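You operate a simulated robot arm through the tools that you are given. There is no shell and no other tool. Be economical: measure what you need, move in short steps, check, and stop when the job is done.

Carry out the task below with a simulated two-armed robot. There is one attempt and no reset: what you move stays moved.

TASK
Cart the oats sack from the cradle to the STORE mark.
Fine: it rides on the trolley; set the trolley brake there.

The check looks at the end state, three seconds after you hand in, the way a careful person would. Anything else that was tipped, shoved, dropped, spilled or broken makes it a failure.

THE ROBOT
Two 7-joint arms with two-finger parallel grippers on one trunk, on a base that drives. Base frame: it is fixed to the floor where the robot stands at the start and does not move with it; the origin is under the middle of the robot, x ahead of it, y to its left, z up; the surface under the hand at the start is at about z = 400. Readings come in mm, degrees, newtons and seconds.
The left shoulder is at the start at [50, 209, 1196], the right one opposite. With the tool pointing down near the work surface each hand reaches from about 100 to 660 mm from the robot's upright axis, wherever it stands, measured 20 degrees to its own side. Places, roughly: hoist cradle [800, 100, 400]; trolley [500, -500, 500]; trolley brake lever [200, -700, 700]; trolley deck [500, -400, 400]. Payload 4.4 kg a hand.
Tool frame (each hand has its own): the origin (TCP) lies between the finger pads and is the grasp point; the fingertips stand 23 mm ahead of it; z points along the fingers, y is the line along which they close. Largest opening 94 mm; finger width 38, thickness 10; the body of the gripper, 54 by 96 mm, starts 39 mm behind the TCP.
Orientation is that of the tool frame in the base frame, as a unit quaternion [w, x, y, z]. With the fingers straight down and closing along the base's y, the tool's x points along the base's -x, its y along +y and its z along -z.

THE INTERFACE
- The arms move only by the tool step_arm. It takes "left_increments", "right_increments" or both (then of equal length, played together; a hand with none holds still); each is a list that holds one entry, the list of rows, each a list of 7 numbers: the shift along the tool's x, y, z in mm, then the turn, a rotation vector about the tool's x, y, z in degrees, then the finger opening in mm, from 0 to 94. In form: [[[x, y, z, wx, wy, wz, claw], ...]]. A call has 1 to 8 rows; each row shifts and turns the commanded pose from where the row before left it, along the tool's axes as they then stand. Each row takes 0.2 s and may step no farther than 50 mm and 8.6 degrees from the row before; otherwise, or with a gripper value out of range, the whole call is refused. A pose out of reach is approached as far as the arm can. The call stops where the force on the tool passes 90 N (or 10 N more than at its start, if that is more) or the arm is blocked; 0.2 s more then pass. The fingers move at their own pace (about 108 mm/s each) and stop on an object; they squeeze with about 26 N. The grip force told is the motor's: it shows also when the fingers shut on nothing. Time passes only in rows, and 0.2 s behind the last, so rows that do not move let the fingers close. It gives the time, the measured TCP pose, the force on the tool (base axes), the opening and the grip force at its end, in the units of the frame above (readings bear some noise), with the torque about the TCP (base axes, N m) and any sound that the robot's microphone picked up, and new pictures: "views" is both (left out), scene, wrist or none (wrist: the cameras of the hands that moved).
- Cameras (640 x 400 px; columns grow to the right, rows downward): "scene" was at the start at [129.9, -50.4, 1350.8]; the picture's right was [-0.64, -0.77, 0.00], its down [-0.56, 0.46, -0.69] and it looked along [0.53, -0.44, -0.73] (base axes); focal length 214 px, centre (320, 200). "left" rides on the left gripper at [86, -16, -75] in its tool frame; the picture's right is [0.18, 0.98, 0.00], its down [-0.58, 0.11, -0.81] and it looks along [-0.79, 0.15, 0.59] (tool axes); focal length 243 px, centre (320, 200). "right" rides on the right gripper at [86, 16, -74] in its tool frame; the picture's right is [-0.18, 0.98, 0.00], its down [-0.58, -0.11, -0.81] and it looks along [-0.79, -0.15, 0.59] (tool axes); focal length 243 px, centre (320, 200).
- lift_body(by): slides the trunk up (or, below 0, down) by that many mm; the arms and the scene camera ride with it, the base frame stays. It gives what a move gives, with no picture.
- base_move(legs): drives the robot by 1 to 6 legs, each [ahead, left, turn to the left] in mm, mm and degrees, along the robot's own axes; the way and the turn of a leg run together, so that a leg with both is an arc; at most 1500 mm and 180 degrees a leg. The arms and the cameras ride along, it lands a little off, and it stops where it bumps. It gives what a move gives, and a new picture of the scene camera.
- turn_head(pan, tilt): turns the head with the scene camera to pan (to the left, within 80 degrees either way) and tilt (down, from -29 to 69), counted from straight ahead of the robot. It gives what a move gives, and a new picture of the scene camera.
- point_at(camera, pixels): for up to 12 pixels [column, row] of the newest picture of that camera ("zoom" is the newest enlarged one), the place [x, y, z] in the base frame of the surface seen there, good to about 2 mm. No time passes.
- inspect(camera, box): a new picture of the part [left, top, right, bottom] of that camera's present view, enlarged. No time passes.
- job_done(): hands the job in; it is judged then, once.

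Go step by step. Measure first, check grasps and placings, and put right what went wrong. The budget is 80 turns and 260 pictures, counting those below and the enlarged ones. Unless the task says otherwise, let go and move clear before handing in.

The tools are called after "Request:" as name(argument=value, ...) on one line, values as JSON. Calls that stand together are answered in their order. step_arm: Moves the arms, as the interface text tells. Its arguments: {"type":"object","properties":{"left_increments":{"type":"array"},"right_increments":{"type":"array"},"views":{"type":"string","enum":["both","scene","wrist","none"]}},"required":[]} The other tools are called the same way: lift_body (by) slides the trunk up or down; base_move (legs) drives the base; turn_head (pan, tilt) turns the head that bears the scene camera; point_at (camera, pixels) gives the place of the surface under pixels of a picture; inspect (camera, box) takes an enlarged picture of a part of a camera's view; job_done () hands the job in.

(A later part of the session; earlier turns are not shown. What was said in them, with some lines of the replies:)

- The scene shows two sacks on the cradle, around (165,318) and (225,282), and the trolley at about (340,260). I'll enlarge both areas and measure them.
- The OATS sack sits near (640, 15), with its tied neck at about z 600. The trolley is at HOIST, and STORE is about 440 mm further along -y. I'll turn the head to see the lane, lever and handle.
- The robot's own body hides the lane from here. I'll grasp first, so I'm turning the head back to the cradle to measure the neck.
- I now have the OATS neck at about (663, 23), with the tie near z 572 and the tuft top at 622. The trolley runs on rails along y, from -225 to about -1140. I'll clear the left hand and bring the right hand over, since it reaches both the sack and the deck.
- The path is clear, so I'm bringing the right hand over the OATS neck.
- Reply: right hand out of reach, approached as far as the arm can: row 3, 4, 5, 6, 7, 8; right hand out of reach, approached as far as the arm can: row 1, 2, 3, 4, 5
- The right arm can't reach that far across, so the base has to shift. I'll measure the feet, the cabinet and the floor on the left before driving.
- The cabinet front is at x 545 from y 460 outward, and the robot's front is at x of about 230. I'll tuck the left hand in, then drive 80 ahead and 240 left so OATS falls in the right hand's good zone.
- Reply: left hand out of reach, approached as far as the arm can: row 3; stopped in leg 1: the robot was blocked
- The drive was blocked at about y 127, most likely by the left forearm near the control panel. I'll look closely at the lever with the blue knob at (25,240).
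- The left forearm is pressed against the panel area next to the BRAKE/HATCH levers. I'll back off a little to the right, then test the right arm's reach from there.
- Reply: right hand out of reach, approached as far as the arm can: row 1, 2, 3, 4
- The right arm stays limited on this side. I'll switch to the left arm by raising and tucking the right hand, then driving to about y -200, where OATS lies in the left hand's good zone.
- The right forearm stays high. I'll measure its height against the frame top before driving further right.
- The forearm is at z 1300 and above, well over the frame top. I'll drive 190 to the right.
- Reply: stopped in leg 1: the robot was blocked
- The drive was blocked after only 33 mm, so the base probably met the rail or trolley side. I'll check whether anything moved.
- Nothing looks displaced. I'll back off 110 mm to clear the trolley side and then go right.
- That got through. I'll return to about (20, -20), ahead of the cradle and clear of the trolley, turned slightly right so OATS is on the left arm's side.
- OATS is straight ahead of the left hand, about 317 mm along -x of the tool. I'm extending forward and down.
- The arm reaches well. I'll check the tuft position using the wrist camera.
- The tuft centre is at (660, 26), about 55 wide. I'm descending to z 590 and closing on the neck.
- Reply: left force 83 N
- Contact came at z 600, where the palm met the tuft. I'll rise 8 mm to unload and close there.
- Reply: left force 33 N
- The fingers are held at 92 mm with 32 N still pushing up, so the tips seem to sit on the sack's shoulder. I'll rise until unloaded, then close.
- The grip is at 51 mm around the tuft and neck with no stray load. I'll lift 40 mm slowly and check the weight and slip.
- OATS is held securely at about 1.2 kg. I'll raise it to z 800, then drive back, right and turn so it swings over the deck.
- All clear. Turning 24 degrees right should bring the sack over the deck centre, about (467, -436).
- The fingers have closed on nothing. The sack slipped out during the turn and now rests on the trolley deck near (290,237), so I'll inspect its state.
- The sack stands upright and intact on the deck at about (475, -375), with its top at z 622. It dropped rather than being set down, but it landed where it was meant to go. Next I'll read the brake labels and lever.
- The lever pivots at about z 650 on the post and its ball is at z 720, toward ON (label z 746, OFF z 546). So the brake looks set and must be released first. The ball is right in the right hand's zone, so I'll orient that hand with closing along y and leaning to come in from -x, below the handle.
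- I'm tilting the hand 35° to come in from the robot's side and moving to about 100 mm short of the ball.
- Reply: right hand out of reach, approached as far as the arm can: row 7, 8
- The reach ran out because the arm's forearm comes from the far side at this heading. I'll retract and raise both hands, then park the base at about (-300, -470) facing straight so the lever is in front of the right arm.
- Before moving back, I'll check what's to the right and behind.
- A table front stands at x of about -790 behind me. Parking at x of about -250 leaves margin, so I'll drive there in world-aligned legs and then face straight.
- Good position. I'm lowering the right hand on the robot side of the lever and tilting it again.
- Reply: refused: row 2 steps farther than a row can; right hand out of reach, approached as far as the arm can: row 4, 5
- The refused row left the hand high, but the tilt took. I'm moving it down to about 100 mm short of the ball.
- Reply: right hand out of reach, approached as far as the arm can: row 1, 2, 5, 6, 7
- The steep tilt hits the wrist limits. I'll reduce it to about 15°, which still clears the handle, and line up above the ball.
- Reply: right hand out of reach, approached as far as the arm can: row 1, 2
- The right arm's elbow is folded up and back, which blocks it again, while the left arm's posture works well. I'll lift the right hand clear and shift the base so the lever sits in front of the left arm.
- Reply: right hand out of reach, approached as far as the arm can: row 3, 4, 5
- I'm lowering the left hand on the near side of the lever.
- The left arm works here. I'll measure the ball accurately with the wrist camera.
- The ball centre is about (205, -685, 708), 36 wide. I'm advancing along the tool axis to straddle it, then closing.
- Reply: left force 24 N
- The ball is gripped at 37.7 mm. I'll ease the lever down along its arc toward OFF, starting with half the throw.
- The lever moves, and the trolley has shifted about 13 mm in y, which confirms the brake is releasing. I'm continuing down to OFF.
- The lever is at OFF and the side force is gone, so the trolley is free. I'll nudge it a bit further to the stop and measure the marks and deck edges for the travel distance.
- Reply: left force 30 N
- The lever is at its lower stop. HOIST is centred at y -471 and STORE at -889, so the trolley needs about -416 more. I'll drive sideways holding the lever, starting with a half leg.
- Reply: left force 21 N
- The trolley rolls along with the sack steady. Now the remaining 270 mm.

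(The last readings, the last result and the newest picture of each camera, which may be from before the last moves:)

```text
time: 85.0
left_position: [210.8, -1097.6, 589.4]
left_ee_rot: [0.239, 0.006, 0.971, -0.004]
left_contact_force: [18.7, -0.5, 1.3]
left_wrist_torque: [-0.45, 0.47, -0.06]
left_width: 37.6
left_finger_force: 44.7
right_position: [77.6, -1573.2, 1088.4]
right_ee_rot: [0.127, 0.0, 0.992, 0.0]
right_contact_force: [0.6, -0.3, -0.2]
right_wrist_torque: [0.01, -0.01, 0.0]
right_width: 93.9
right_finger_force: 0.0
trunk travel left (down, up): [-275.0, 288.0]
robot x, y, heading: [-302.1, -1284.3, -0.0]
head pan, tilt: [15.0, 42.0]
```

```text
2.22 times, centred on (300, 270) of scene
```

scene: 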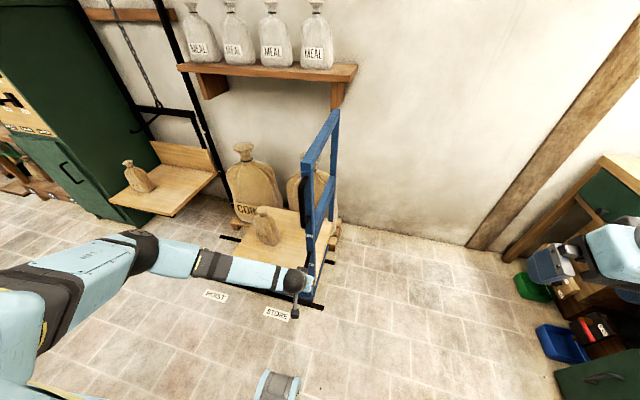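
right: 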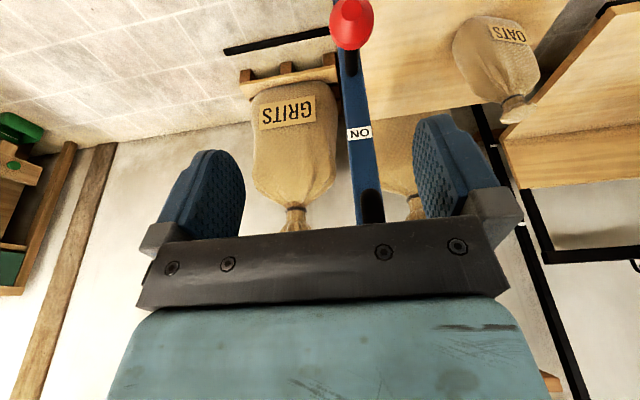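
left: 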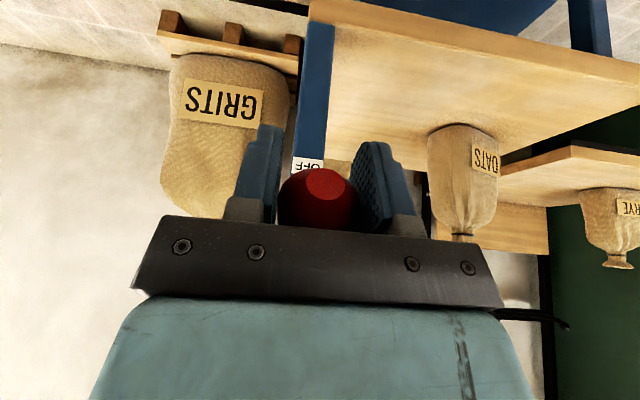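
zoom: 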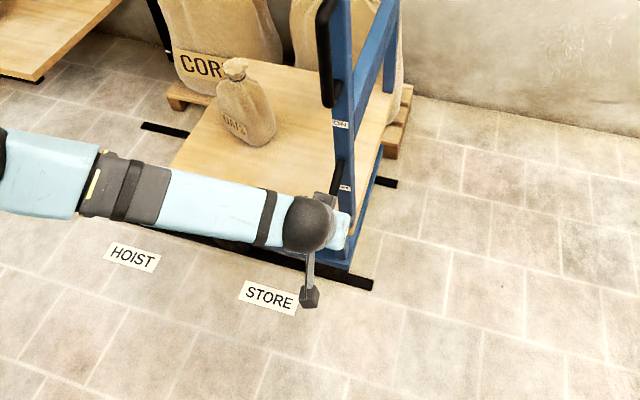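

Request:
point_at(camera="scene", pixels=[[276, 314], [215, 296], [235, 230], [232, 238], [250, 220], [260, 212], [315, 250], [324, 300], [302, 202], [322, 307]])

Request:
point_at(camera="zoom", pixels=[[175, 165], [190, 135], [372, 210], [335, 240], [270, 298], [132, 258], [372, 283], [205, 110]])

```text
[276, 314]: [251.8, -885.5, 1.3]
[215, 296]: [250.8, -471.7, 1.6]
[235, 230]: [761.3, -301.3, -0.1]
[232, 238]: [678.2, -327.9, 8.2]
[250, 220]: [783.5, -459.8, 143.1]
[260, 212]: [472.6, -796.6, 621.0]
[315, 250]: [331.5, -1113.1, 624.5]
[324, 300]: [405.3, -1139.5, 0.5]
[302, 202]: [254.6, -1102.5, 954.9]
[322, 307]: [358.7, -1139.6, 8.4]
```

```text
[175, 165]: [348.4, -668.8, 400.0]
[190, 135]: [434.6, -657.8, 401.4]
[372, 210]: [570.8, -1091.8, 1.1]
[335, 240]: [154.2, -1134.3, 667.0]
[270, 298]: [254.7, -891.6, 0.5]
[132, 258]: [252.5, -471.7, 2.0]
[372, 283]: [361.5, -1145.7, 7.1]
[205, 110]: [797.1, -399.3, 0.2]
```

The trolley sits within about 5 mm of STORE (label centre -889). I'll nudge it 4 mm more and raise the lever along its arc back to ON.

Request:
step_arm(left_increments=[[[0, -4, 0, 0, 0, 0, 0], [3, 0, -7, 0, 0, 0, 0], [-2, 0, -30, 0, 0, 0, 0], [-5, 0, -14, 0, 0, 0, 0], [-5, 0, -14, 0, 0, 0, 0], [-9, 0, -12.2, 0, 0, 0, 0], [-9, 0, -12.2, 0, 0, 0, 0], [-12, 0, -9.4, 0, 0, 0, 0]]], views="none")

Request:
step_arm(left_increments=[[[-12, 0, -9.4, 0, 0, 0, 0], [-5, 0, -3, 0, 0, 0, 0], [0, 0, 0, 0, 0, 0, 0]]])

```text
time: 86.8
left_position: [198.8, -1102.0, 696.8]
left_ee_rot: [0.239, 0.008, 0.971, -0.007]
left_contact_force: [-8.7, -0.1, -10.3]
left_wrist_torque: [-0.12, 1.03, -0.04]
left_width: 37.4
left_finger_force: 44.9
right_position: [77.3, -1572.8, 1087.6]
right_ee_rot: [0.129, 0.0, 0.992, 0.0]
right_contact_force: [0.1, 0.0, 0.3]
right_wrist_torque: [-0.01, -0.03, -0.01]
right_width: 94.1
right_finger_force: 0.0
trunk travel left (down, up): [-275.0, 288.0]
robot x, y, heading: [-305.8, -1285.9, -0.0]
head pan, tilt: [15.0, 42.0]
```

```text
time: 87.6
left_position: [206.8, -1102.1, 714.4]
left_ee_rot: [0.237, 0.008, 0.971, -0.006]
left_contact_force: [-18.7, -19.9, -26.1]
left_wrist_torque: [-0.12, 0.34, -0.17]
left_width: 37.7
left_finger_force: 44.9
right_position: [77.4, -1573.5, 1086.8]
right_ee_rot: [0.128, 0.0, 0.992, 0.001]
right_contact_force: [0.3, 0.0, -0.4]
right_wrist_torque: [-0.02, -0.02, -0.04]
right_width: 93.9
right_finger_force: 0.0
trunk travel left (down, up): [-275.0, 288.0]
robot x, y, heading: [-304.1, -1283.2, -0.1]
head pan, tilt: [15.0, 42.0]
```

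scene: 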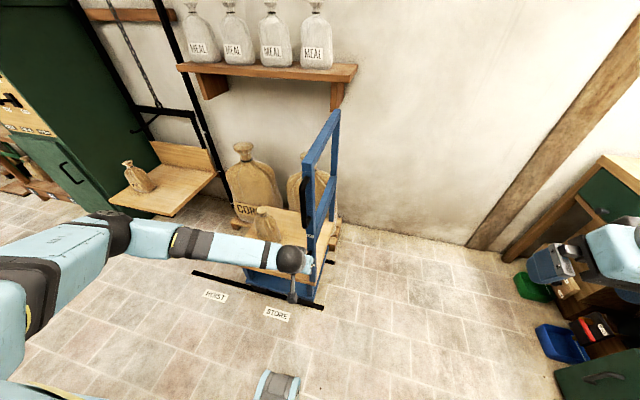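
left: 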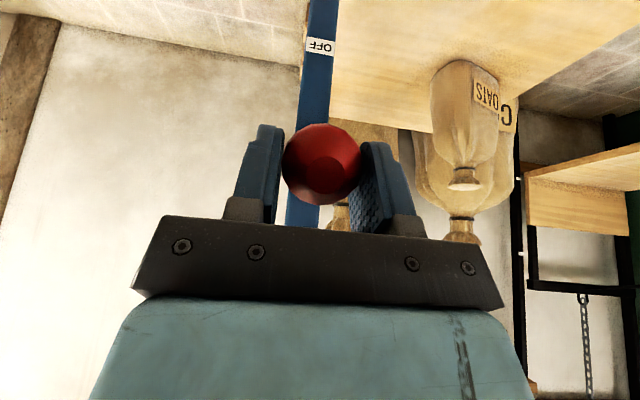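

The lever is at its upper stop with the trolley resisting sideways, so the brake is on. I'm releasing and backing straight out.

Request:
step_arm(left_increments=[[[0, 0, 0, 0, 0, 0, 94], [0, 0, 0, 0, 0, 0, 94], [0, 0, -40, 0, 0, 0, 94], [0, 0, -40, 0, 0, 0, 94], [0, 0, -40, 0, 0, 0, 94], [0, 0, -40, 0, 0, 0, 94], [40, 0, 0, 0, 0, 0, 94]]])

Request:
turn_head(pan=20, tilt=38)

Request:
inspect(camera="scene", box=[220, 150, 440, 340])

```text
time: 89.2
left_position: [95.5, -1096.9, 837.3]
left_ee_rot: [0.241, 0.007, 0.971, -0.006]
left_contact_force: [-0.1, 0.4, -0.2]
left_wrist_torque: [0.0, -0.02, -0.03]
left_width: 94.0
left_finger_force: 0.1
right_position: [76.7, -1572.1, 1087.9]
right_ee_rot: [0.129, 0.001, 0.992, -0.001]
right_contact_force: [0.6, 0.0, 0.1]
right_wrist_torque: [-0.02, 0.01, 0.0]
right_width: 94.1
right_finger_force: 0.0
trunk travel left (down, up): [-275.0, 288.0]
robot x, y, heading: [-304.2, -1281.7, -0.0]
head pan, tilt: [15.0, 42.0]
```

scene: 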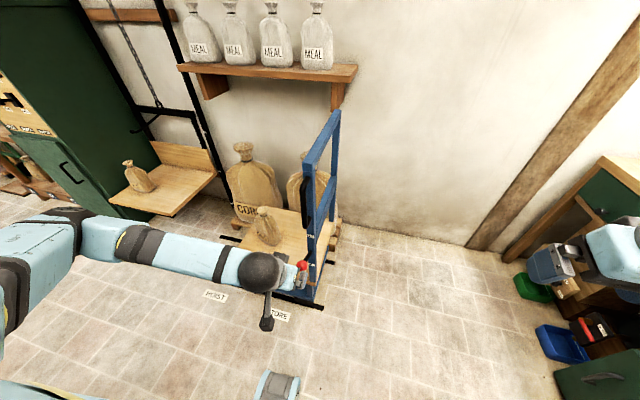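
left: 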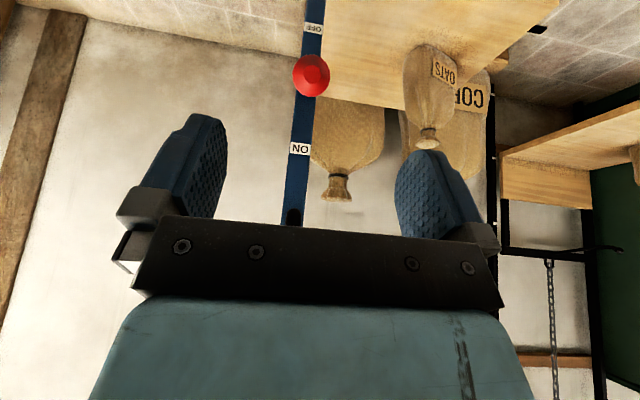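

```text
time: 89.8
left_position: [96.7, -1097.3, 838.1]
left_ee_rot: [0.239, 0.006, 0.971, -0.005]
left_contact_force: [1.3, 0.3, 0.6]
left_wrist_torque: [0.02, -0.02, 0.0]
left_width: 94.0
left_finger_force: 0.0
right_position: [77.1, -1572.0, 1086.7]
right_ee_rot: [0.129, 0.0, 0.992, -0.001]
right_contact_force: [-0.5, 0.2, -1.2]
right_wrist_torque: [-0.03, 0.03, 0.0]
right_width: 94.1
right_finger_force: 0.0
trunk travel left (down, up): [-275.0, 288.0]
robot x, y, heading: [-305.6, -1285.7, -0.1]
head pan, tilt: [20.0, 38.0]
```

scene: 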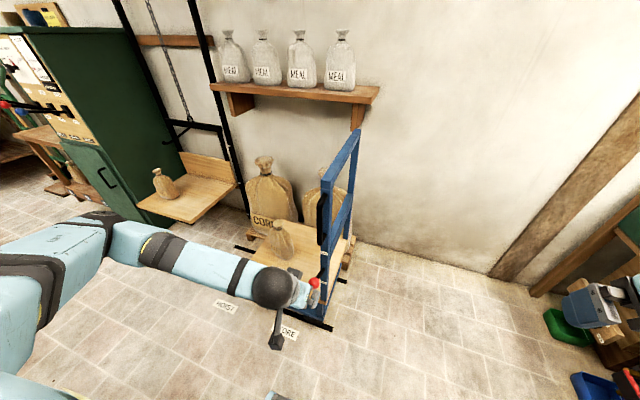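

```text
2.11 times, centred on (330, 245) of scene
```

zoom: 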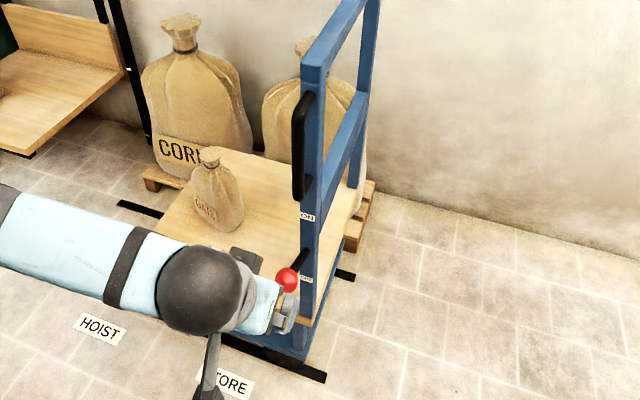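

The lever is up at ON, the sack is upright and the trolley is at STORE. I'll verify the ball height and the hoist panel I brushed earlier.

Request:
point_at(camera="scene", pixels=[[315, 284], [278, 224], [262, 258], [165, 172], [334, 222]])

Request:
inspect(camera="scene", box=[0, 20, 160, 200])

```text
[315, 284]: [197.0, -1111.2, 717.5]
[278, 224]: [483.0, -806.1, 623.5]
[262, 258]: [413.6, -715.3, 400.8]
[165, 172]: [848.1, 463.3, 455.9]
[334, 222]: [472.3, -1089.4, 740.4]
```

```text
2.22 times, centred on (80, 110) of scene
```

zoom: 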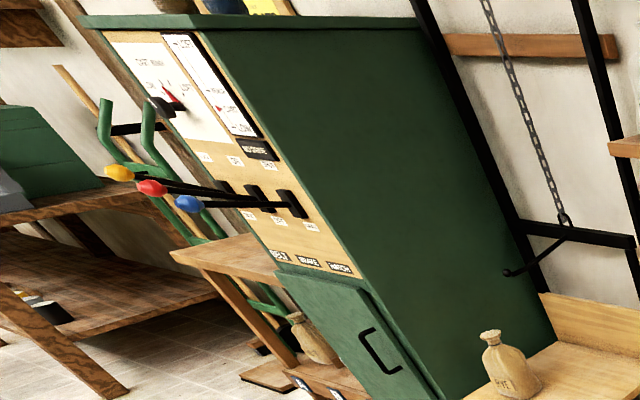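

The three panel levers appear in the zoom. I'll measure their tips and pivots to see whether any was knocked.

Request:
point_at(camera="zoom", pixels=[[120, 173], [151, 187], [188, 204], [240, 205], [262, 200], [293, 204], [205, 157], [236, 160], [268, 165], [250, 215], [281, 220], [311, 226]])

Request:
inspect(camera="scene", box=[15, 65, 95, 145])

```text
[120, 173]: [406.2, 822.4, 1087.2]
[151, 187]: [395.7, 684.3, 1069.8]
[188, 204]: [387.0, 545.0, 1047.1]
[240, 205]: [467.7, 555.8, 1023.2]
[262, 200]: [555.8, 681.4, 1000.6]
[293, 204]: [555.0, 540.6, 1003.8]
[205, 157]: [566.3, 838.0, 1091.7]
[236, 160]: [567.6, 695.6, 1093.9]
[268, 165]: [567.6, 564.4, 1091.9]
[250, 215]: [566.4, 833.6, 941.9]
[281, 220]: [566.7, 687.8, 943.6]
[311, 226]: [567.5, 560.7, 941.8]
```

```text
5.00 times, centred on (55, 105) of scene
```

zoom: 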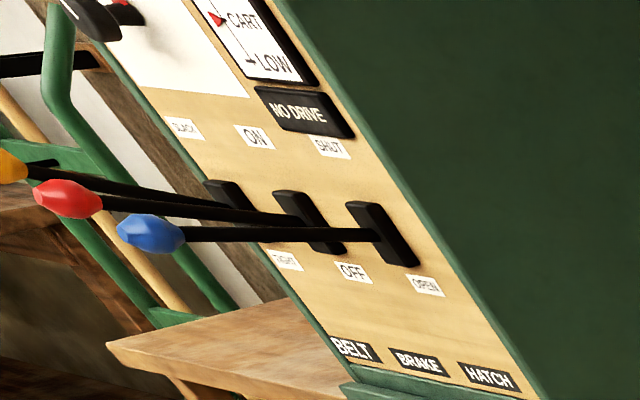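

The tips read z 1087, 1070 and 1047, so the red and blue levers may have been pressed down a little when my forearm touched the panel. I'll measure the rod slopes to be sure.

Request:
point_at(camera="zoom", pixels=[[60, 176], [120, 189], [180, 201], [125, 204], [190, 210], [260, 217], [200, 234], [270, 234], [350, 235], [68, 198], [148, 232], [10, 165]])

```text
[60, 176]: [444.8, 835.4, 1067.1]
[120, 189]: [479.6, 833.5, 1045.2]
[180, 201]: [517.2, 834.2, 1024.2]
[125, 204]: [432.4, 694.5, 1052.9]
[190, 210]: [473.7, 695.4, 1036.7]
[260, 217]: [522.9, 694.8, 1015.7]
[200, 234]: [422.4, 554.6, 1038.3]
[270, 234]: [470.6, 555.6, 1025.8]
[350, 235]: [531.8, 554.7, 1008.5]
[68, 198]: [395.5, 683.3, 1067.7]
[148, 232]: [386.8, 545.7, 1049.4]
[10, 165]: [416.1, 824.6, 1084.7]
```

Yellow stands at about 31°, red at 22° and blue at 15°. My forearm very likely pressed red and blue down when the base was blocked, so I'll put them back at their upper stops. I'm raising the trunk first, then driving over at a safe distance.

Request:
lift_body(by=280)

Request:
base_move(legs=[[50, 0, 0], [0, 1300, 0]])

Request:
turn_head(pan=40, tilt=40)

```text
time: 92.7
left_position: [96.2, -1097.3, 1117.2]
left_ee_rot: [0.24, 0.007, 0.971, -0.005]
left_contact_force: [0.1, 0.1, -0.8]
left_wrist_torque: [0.0, 0.02, 0.01]
left_width: 93.9
left_finger_force: 0.0
right_position: [76.8, -1572.8, 1367.3]
right_ee_rot: [0.129, 0.0, 0.992, 0.0]
right_contact_force: [0.1, 0.1, 0.0]
right_wrist_torque: [0.04, -0.02, 0.0]
right_width: 94.2
right_finger_force: 0.1
trunk travel left (down, up): [-555.0, 8.0]
robot x, y, heading: [-306.7, -1283.9, 0.1]
head pan, tilt: [20.0, 38.0]
```

```text
time: 104.6
left_position: [164.4, 162.6, 1119.4]
left_ee_rot: [0.24, 0.019, 0.97, -0.008]
left_contact_force: [0.1, 0.2, -0.4]
left_wrist_torque: [0.01, -0.01, 0.02]
left_width: 94.2
left_finger_force: 0.1
right_position: [135.0, -311.1, 1367.6]
right_ee_rot: [0.129, 0.012, 0.992, -0.002]
right_contact_force: [-0.7, -0.4, 0.4]
right_wrist_torque: [0.01, -0.03, -0.01]
right_width: 94.3
right_finger_force: 0.1
trunk travel left (down, up): [-555.0, 8.0]
robot x, y, heading: [-236.6, -15.4, -1.3]
head pan, tilt: [20.0, 38.0]
```

scene: 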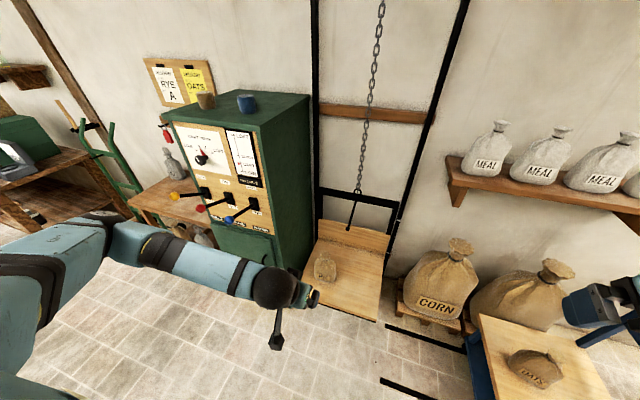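

```text
time: 105.4
left_position: [164.6, 162.9, 1117.6]
left_ee_rot: [0.24, 0.019, 0.971, -0.008]
left_contact_force: [0.5, 1.1, -0.3]
left_wrist_torque: [0.0, 0.01, -0.03]
left_width: 94.0
left_finger_force: 0.1
right_position: [134.6, -312.7, 1367.9]
right_ee_rot: [0.129, 0.013, 0.992, -0.002]
right_contact_force: [-1.0, -0.5, -0.3]
right_wrist_torque: [0.01, -0.02, 0.0]
right_width: 94.0
right_finger_force: 0.0
trunk travel left (down, up): [-555.0, 8.0]
robot x, y, heading: [-239.7, -15.1, -1.3]
head pan, tilt: [40.0, 40.0]
```

scene: 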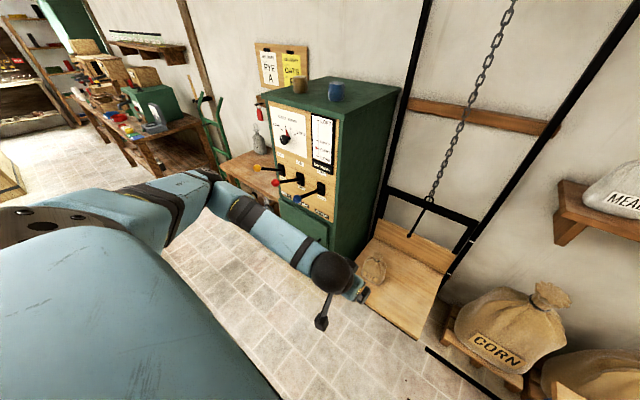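

I can see all three levers and a notice board. I'll zoom into both and measure the elbow before approaching.

Request:
inspect(camera="scene", box=[230, 30, 350, 220])

Request:
inspect(camera="scene", box=[245, 35, 325, 100])

Request:
point_at(camera="scene", pixels=[[195, 190], [220, 200], [260, 225], [330, 270], [260, 169], [276, 183], [299, 198], [230, 165], [150, 180], [282, 180]])

```text
2.11 times, centred on (290, 125) of scene
```

zoom: 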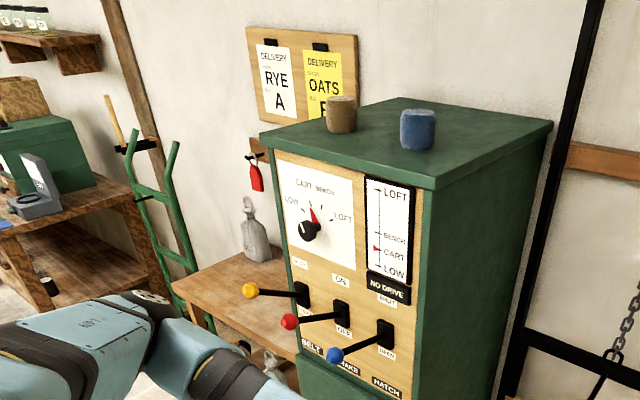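

```text
6.15 times, centred on (285, 68) of scene
```

zoom: 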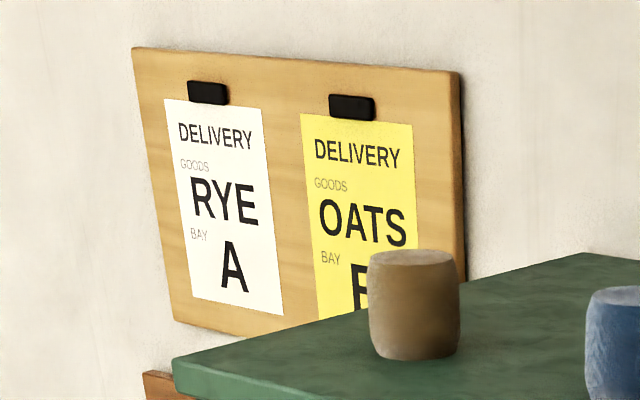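

```text
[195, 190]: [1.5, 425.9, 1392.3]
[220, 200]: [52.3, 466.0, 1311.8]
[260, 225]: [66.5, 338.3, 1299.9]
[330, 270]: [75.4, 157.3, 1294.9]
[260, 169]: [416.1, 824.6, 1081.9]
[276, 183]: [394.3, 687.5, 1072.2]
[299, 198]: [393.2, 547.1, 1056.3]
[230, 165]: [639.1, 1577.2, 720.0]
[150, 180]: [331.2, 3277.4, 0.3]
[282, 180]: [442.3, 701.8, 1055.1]
```

The notices don't change the task. I'll drive so the blue knob is in front of the left hand, leaving about 100 mm of clearance.

Request:
base_move(legs=[[0, 375, 1.3], [105, 0, 0]])

Request:
step_arm(left_increments=[[[0, 0, 0, 0, 0, 0, 94]]], views="wrist")

```text
time: 110.0
left_position: [269.1, 553.3, 1119.4]
left_ee_rot: [0.24, 0.005, 0.971, -0.005]
left_contact_force: [0.6, 0.4, -0.6]
left_wrist_torque: [-0.01, 0.0, -0.01]
left_width: 94.0
left_finger_force: 0.1
right_position: [252.2, 77.5, 1368.4]
right_ee_rot: [0.13, -0.003, 0.991, 0.0]
right_contact_force: [0.1, 0.3, 0.7]
right_wrist_torque: [0.02, 0.01, -0.01]
right_width: 93.9
right_finger_force: 0.1
trunk travel left (down, up): [-555.0, 8.0]
robot x, y, heading: [-128.7, 362.8, 0.2]
head pan, tilt: [40.0, 40.0]
```

scene: 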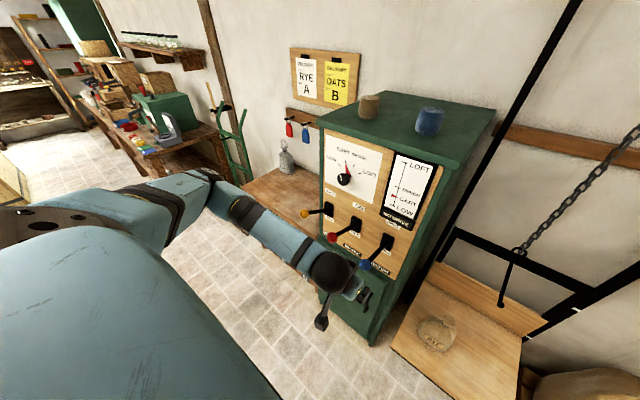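

```text
time: 110.4
left_position: [269.0, 552.0, 1118.5]
left_ee_rot: [0.24, 0.004, 0.971, -0.004]
left_contact_force: [-0.2, -0.1, -0.6]
left_wrist_torque: [0.01, 0.0, 0.0]
left_width: 94.0
left_finger_force: 0.1
right_position: [252.6, 76.8, 1368.8]
right_ee_rot: [0.129, -0.003, 0.992, 0.001]
right_contact_force: [-0.2, 0.0, 0.4]
right_wrist_torque: [-0.03, -0.01, 0.03]
right_width: 93.7
right_finger_force: 0.0
trunk travel left (down, up): [-555.0, 8.0]
robot x, y, heading: [-130.5, 365.9, 0.3]
head pan, tilt: [40.0, 40.0]
```

left: 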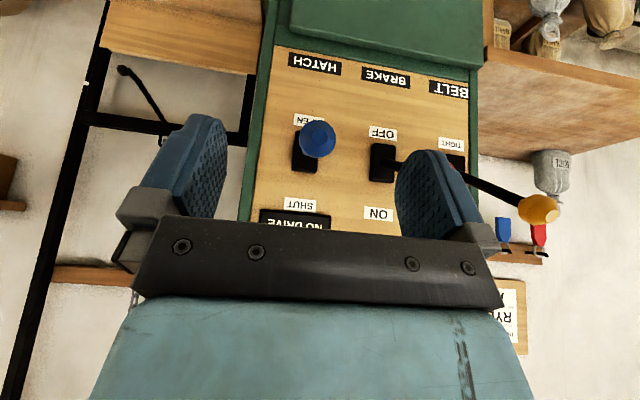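

Request:
point_at(camera="left", pixels=[[317, 138], [302, 138], [333, 138], [317, 123], [317, 153], [304, 160], [540, 208]])

```text
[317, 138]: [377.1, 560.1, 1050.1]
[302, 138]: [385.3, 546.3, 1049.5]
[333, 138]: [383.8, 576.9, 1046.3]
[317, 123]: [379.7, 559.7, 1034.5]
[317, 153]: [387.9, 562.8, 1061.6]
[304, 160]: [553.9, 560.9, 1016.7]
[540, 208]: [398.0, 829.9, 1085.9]
```

The blue knob centre is about (392, 561, 1046). I'm lining up on the tool axis, advancing and gripping.

Request:
step_arm(left_increments=[[[-38, 5, 0, 0, 0, 0, 94], [-37, 4, 0, 0, 0, 0, 94], [0, 0, 40, 0, 0, 0, 94], [0, 0, 40, 0, 0, 0, 94], [0, 0, 39, 0, 0, 0, 94], [0, 0, 0, 0, 0, 0, 94]]])

```text
time: 111.8
left_position: [392.0, 559.1, 1050.7]
left_ee_rot: [0.24, 0.004, 0.971, -0.005]
left_contact_force: [0.8, -0.4, -0.6]
left_wrist_torque: [0.01, 0.01, 0.0]
left_width: 94.0
left_finger_force: 0.2
right_position: [253.7, 77.0, 1367.7]
right_ee_rot: [0.129, -0.003, 0.992, 0.001]
right_contact_force: [0.5, 0.2, 0.4]
right_wrist_torque: [0.03, 0.0, 0.01]
right_width: 94.0
right_finger_force: 0.0
trunk travel left (down, up): [-555.0, 8.0]
robot x, y, heading: [-126.1, 368.2, 0.1]
head pan, tilt: [40.0, 40.0]
```

scene: 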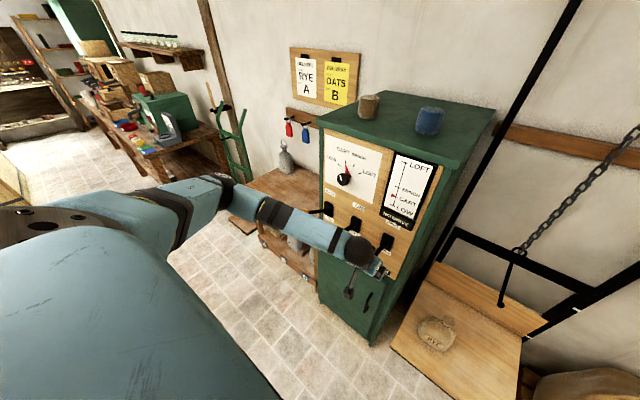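
left: 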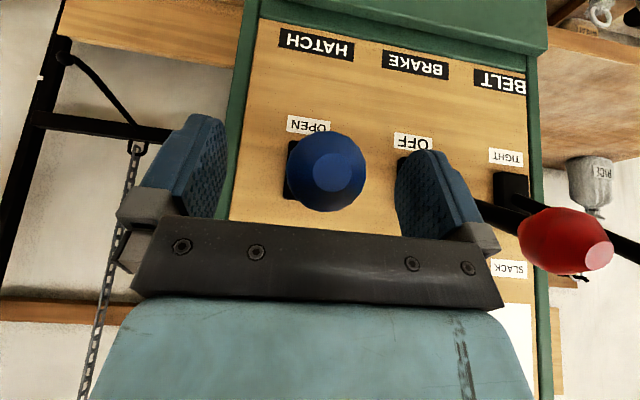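

The knob is centred between the fingers. I'm closing and lifting it along its arc by about 15°.

Request:
step_arm(left_increments=[[[0, 0, 0, 0, 0, 0, 0], [0, 0, 0, 0, 0, 0, 0], [-7.5, 0, -8, 0, 0, 0, 0], [-8.5, 0, -7.5, 0, 0, 0, 0], [-9, 0, -7, 0, 0, 0, 0], [-9, 0, -6, 0, 0, 0, 0], [0, 0, 0, 0, 0, 0, 0]]], views="wrist")

```text
time: 113.4
left_position: [408.9, 561.6, 1088.8]
left_ee_rot: [0.24, 0.003, 0.971, -0.005]
left_contact_force: [-2.0, 10.7, -0.3]
left_wrist_torque: [0.25, 0.75, 0.28]
left_width: 37.5
left_finger_force: 44.6
right_position: [253.4, 79.2, 1368.4]
right_ee_rot: [0.129, -0.003, 0.992, 0.0]
right_contact_force: [0.0, -0.1, 0.1]
right_wrist_torque: [0.02, 0.0, 0.02]
right_width: 93.8
right_finger_force: 0.0
trunk travel left (down, up): [-555.0, 8.0]
robot x, y, heading: [-128.7, 366.8, 0.1]
head pan, tilt: [40.0, 40.0]
```

left: 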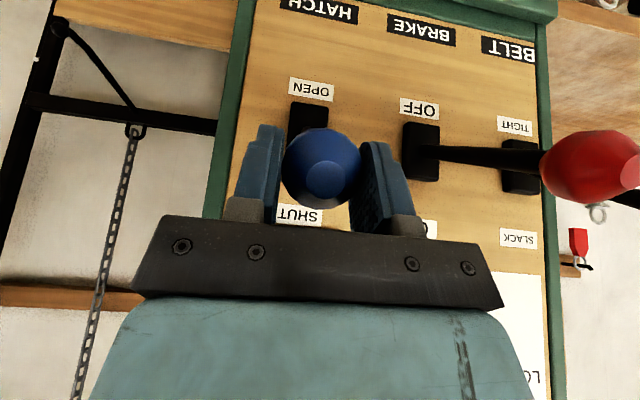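

The blue lever went up freely to match yellow at about 31°. I'm releasing, backing off and lining up on the red knob.

Request:
step_arm(left_increments=[[[0, 0, 0, 0, 0, 0, 94], [0, 0, 0, 0, 0, 0, 94], [0, 0, -40, 0, 0, 0, 94], [0, 0, -40, 0, 0, 0, 94], [0, 0, -20, 0, 0, 0, 94], [4, 47, 4, 0, 0, 0, 94], [4, 47, 4, 0, 0, 0, 94], [4, 46, 4, 0, 0, 0, 94]]])

Request:
point_at(camera="left", pixels=[[317, 138], [300, 138], [335, 138], [317, 120], [317, 155], [330, 100]])

```text
time: 115.2
left_position: [358.8, 706.3, 1159.0]
left_ee_rot: [0.24, 0.005, 0.971, -0.005]
left_contact_force: [-0.3, -0.5, 0.8]
left_wrist_torque: [0.0, -0.01, 0.0]
left_width: 94.0
left_finger_force: 0.1
right_position: [253.0, 77.5, 1368.6]
right_ee_rot: [0.129, -0.003, 0.992, 0.0]
right_contact_force: [-0.4, -0.5, -0.5]
right_wrist_torque: [-0.01, -0.04, 0.0]
right_width: 94.0
right_finger_force: 0.1
trunk travel left (down, up): [-555.0, 8.0]
robot x, y, heading: [-128.1, 366.3, 0.2]
head pan, tilt: [40.0, 40.0]
```

scene: 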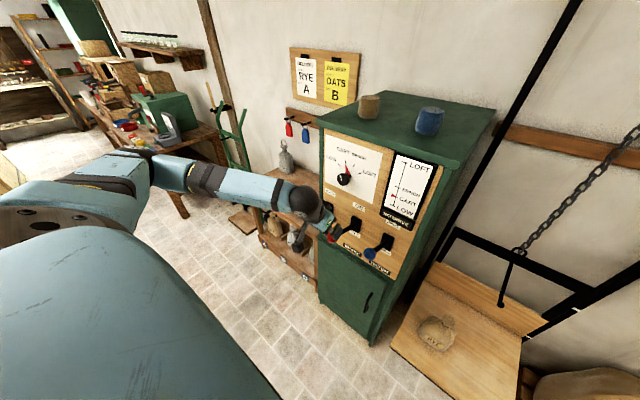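
left: 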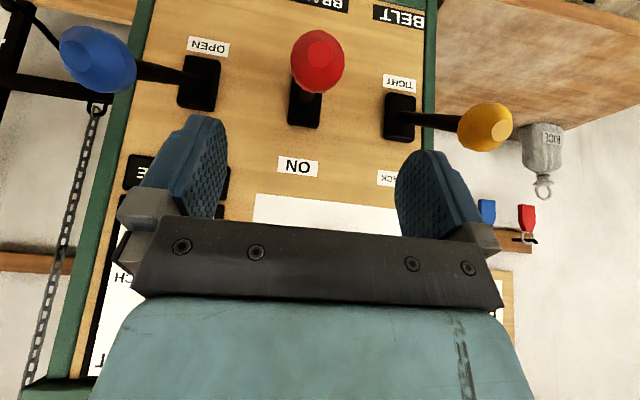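

```text
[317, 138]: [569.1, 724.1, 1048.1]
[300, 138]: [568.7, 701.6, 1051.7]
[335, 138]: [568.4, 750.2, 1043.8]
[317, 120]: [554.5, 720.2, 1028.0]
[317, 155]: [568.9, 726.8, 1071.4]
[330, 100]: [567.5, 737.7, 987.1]
```

Now I'll measure all three knobs from this view, including whether blue stayed put.

Request:
point_at(camera="left", pixels=[[90, 58], [317, 62], [297, 62], [338, 62], [317, 42], [317, 82], [488, 127], [150, 70], [180, 74], [415, 119], [445, 122]])

Request:
inspect(camera="scene", box=[310, 190, 410, 290])

```text
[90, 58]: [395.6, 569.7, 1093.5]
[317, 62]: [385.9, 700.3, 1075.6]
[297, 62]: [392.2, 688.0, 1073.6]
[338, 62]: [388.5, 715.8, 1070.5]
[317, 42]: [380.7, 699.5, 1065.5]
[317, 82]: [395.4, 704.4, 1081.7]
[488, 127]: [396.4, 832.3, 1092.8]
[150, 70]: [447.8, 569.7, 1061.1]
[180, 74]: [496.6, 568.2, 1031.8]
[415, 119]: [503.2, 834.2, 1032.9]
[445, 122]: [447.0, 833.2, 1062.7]
```

```text
4.00 times, centred on (360, 240) of scene
```

zoom: 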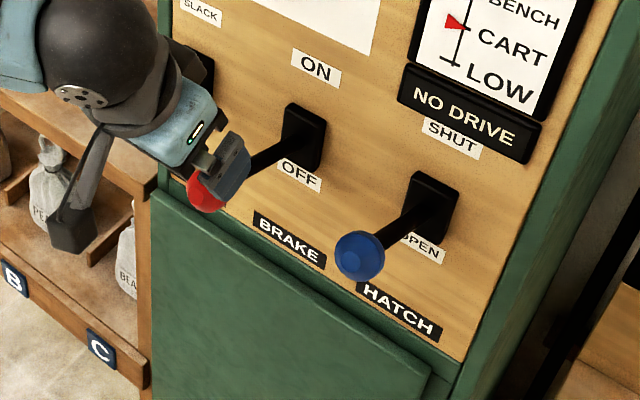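

Blue now matches yellow: tips at z 1093.5 and 1092.8. Red is about 20 mm low, so the same treatment for it.

Request:
step_arm(left_increments=[[[2, -2, 34, 0, 0, 0, 94], [2, -2, 33, 0, 0, 0, 94], [2, 0, 32, 0, 0, 0, 94], [0, 0, 0, 0, 0, 0, 0], [0, 0, 0, 0, 0, 0, 0], [-10, 0, -7.7, 0, 0, 0, 0], [-10.3, 0, -7.1, 0, 0, 0, 0], [0, 0, 0, 0, 0, 0, 0]]], views="wrist")

```text
time: 117.0
left_position: [408.1, 702.7, 1085.8]
left_ee_rot: [0.238, 0.004, 0.971, -0.005]
left_contact_force: [-10.9, 16.9, -17.8]
left_wrist_torque: [0.26, -0.4, 0.24]
left_width: 37.3
left_finger_force: 45.4
right_position: [254.0, 81.7, 1369.6]
right_ee_rot: [0.129, -0.003, 0.992, -0.002]
right_contact_force: [0.1, 0.2, -0.2]
right_wrist_torque: [-0.01, 0.01, 0.0]
right_width: 93.9
right_finger_force: 0.0
trunk travel left (down, up): [-555.0, 8.0]
robot x, y, heading: [-132.1, 364.9, 0.2]
head pan, tilt: [40.0, 40.0]
```

left: 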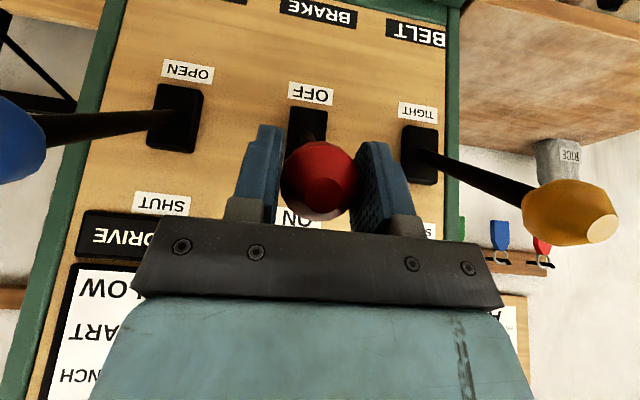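

Red met its stop (18 N resisting), so it's back at ON. I'm releasing and backing off, then driving clear for a last check.

Request:
step_arm(left_increments=[[[0, 0, 0, 0, 0, 0, 94], [0, 0, 0, 0, 0, 0, 94], [0, 0, -40, 0, 0, 0, 94], [0, 0, -40, 0, 0, 0, 94], [0, 0, -30, 0, 0, 0, 94]]], views="wrist")

Request:
base_move(legs=[[-120, 0, 0], [0, -400, 0]])

Request:
inspect(camera="scene", box=[230, 100, 350, 220])

Request:
turn_head(pan=-40, tilt=40)

```text
time: 118.2
left_position: [359.0, 699.3, 1187.4]
left_ee_rot: [0.24, 0.005, 0.971, -0.005]
left_contact_force: [-0.5, -0.5, -0.1]
left_wrist_torque: [0.01, -0.02, 0.01]
left_width: 93.8
left_finger_force: 0.0
right_position: [254.3, 78.0, 1367.5]
right_ee_rot: [0.129, -0.002, 0.992, 0.0]
right_contact_force: [0.3, 0.0, 0.4]
right_wrist_torque: [-0.02, -0.02, 0.0]
right_width: 93.8
right_finger_force: 0.1
trunk travel left (down, up): [-555.0, 8.0]
robot x, y, heading: [-129.5, 361.2, 0.5]
head pan, tilt: [40.0, 40.0]
```

left: 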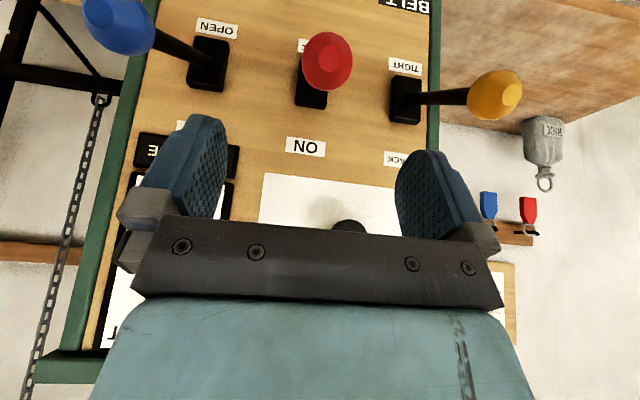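

```text
time: 123.1
left_position: [239.1, 304.2, 1187.6]
left_ee_rot: [0.239, 0.002, 0.971, -0.004]
left_contact_force: [-0.7, 0.1, 0.7]
left_wrist_torque: [0.02, 0.01, -0.04]
left_width: 93.9
left_finger_force: 0.0
right_position: [136.4, -316.0, 1367.3]
right_ee_rot: [0.128, -0.006, 0.992, 0.0]
right_contact_force: [-0.4, 0.1, 0.1]
right_wrist_torque: [0.01, 0.0, -0.03]
right_width: 93.8
right_finger_force: 0.0
trunk travel left (down, up): [-555.0, 8.0]
robot x, y, heading: [-243.0, -34.0, 0.8]
head pan, tilt: [40.0, 40.0]
```

scene: 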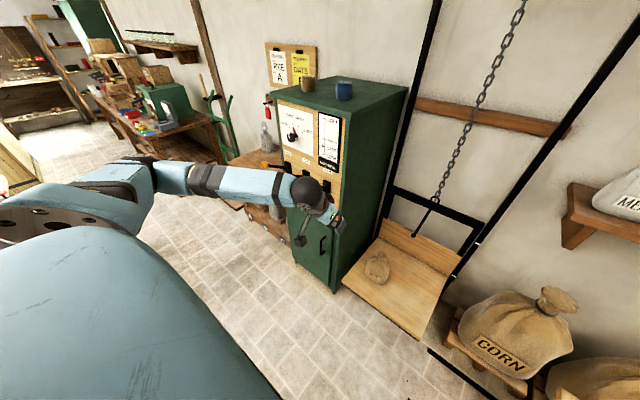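

```text
3.33 times, centred on (290, 160) of scene
```

zoom: 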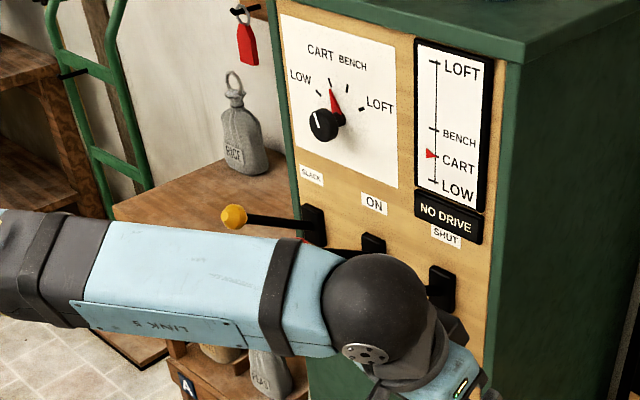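

```text
time: 124.7
left_position: [238.4, 304.0, 1187.9]
left_ee_rot: [0.24, 0.0, 0.971, -0.003]
left_contact_force: [-0.6, 0.0, 1.0]
left_wrist_torque: [0.01, -0.02, 0.01]
left_width: 94.0
left_finger_force: 0.1
right_position: [136.6, -316.8, 1368.0]
right_ee_rot: [0.128, -0.007, 0.992, 0.001]
right_contact_force: [0.1, 0.4, 0.0]
right_wrist_torque: [-0.01, 0.05, 0.01]
right_width: 93.8
right_finger_force: 0.0
trunk travel left (down, up): [-555.0, 8.0]
robot x, y, heading: [-250.6, -35.0, 0.6]
head pan, tilt: [-40.0, 40.0]
```

scene: 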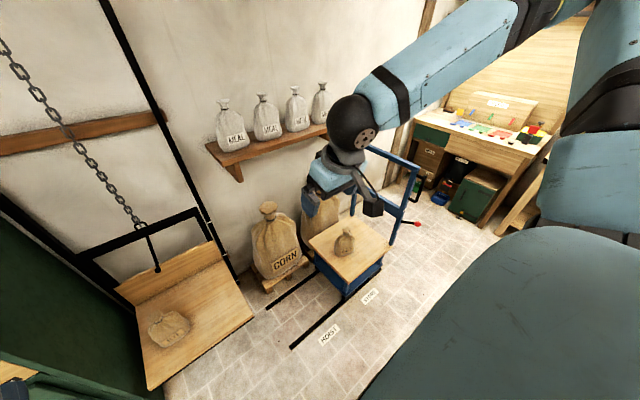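

The trolley stands at STORE with OATS upright, lever up and hands clear. I'll take one last measurement.

Request:
inspect(camera="scene", box=[290, 130, 450, 350])

Request:
point_at(camera="scene", pixels=[[417, 224], [309, 240], [343, 281], [394, 240], [344, 236], [370, 297], [330, 335]])

```text
1.82 times, centred on (370, 240) of scene
```

zoom: 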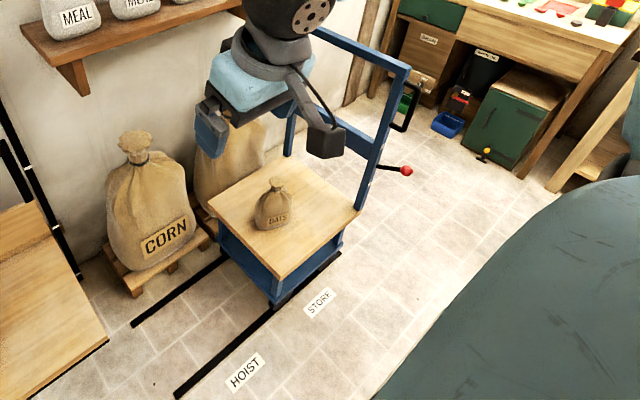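

```text
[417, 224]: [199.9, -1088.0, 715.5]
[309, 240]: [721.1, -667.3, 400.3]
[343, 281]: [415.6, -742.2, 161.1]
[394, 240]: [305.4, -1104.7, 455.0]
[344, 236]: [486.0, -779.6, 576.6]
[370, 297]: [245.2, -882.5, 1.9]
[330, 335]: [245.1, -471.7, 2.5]
```

Request:
job_done()

```text
The job is handed in.
```

The oats sack is on the trolley at the STORE mark, upright and intact, with the trolley brake set to ON. The trolley is centred within about 5 mm of the mark.

- **Sack dropped:** the sack slipped from the gripper and fell a short way onto the trolley deck. I did not set it down by hand.
- **Hoist panel levers:** my left arm bumped the hoist panel and probably pressed the BRAKE and HATCH levers down. I raised both back to match the BELT lever. I never saw where they stood before the bump.
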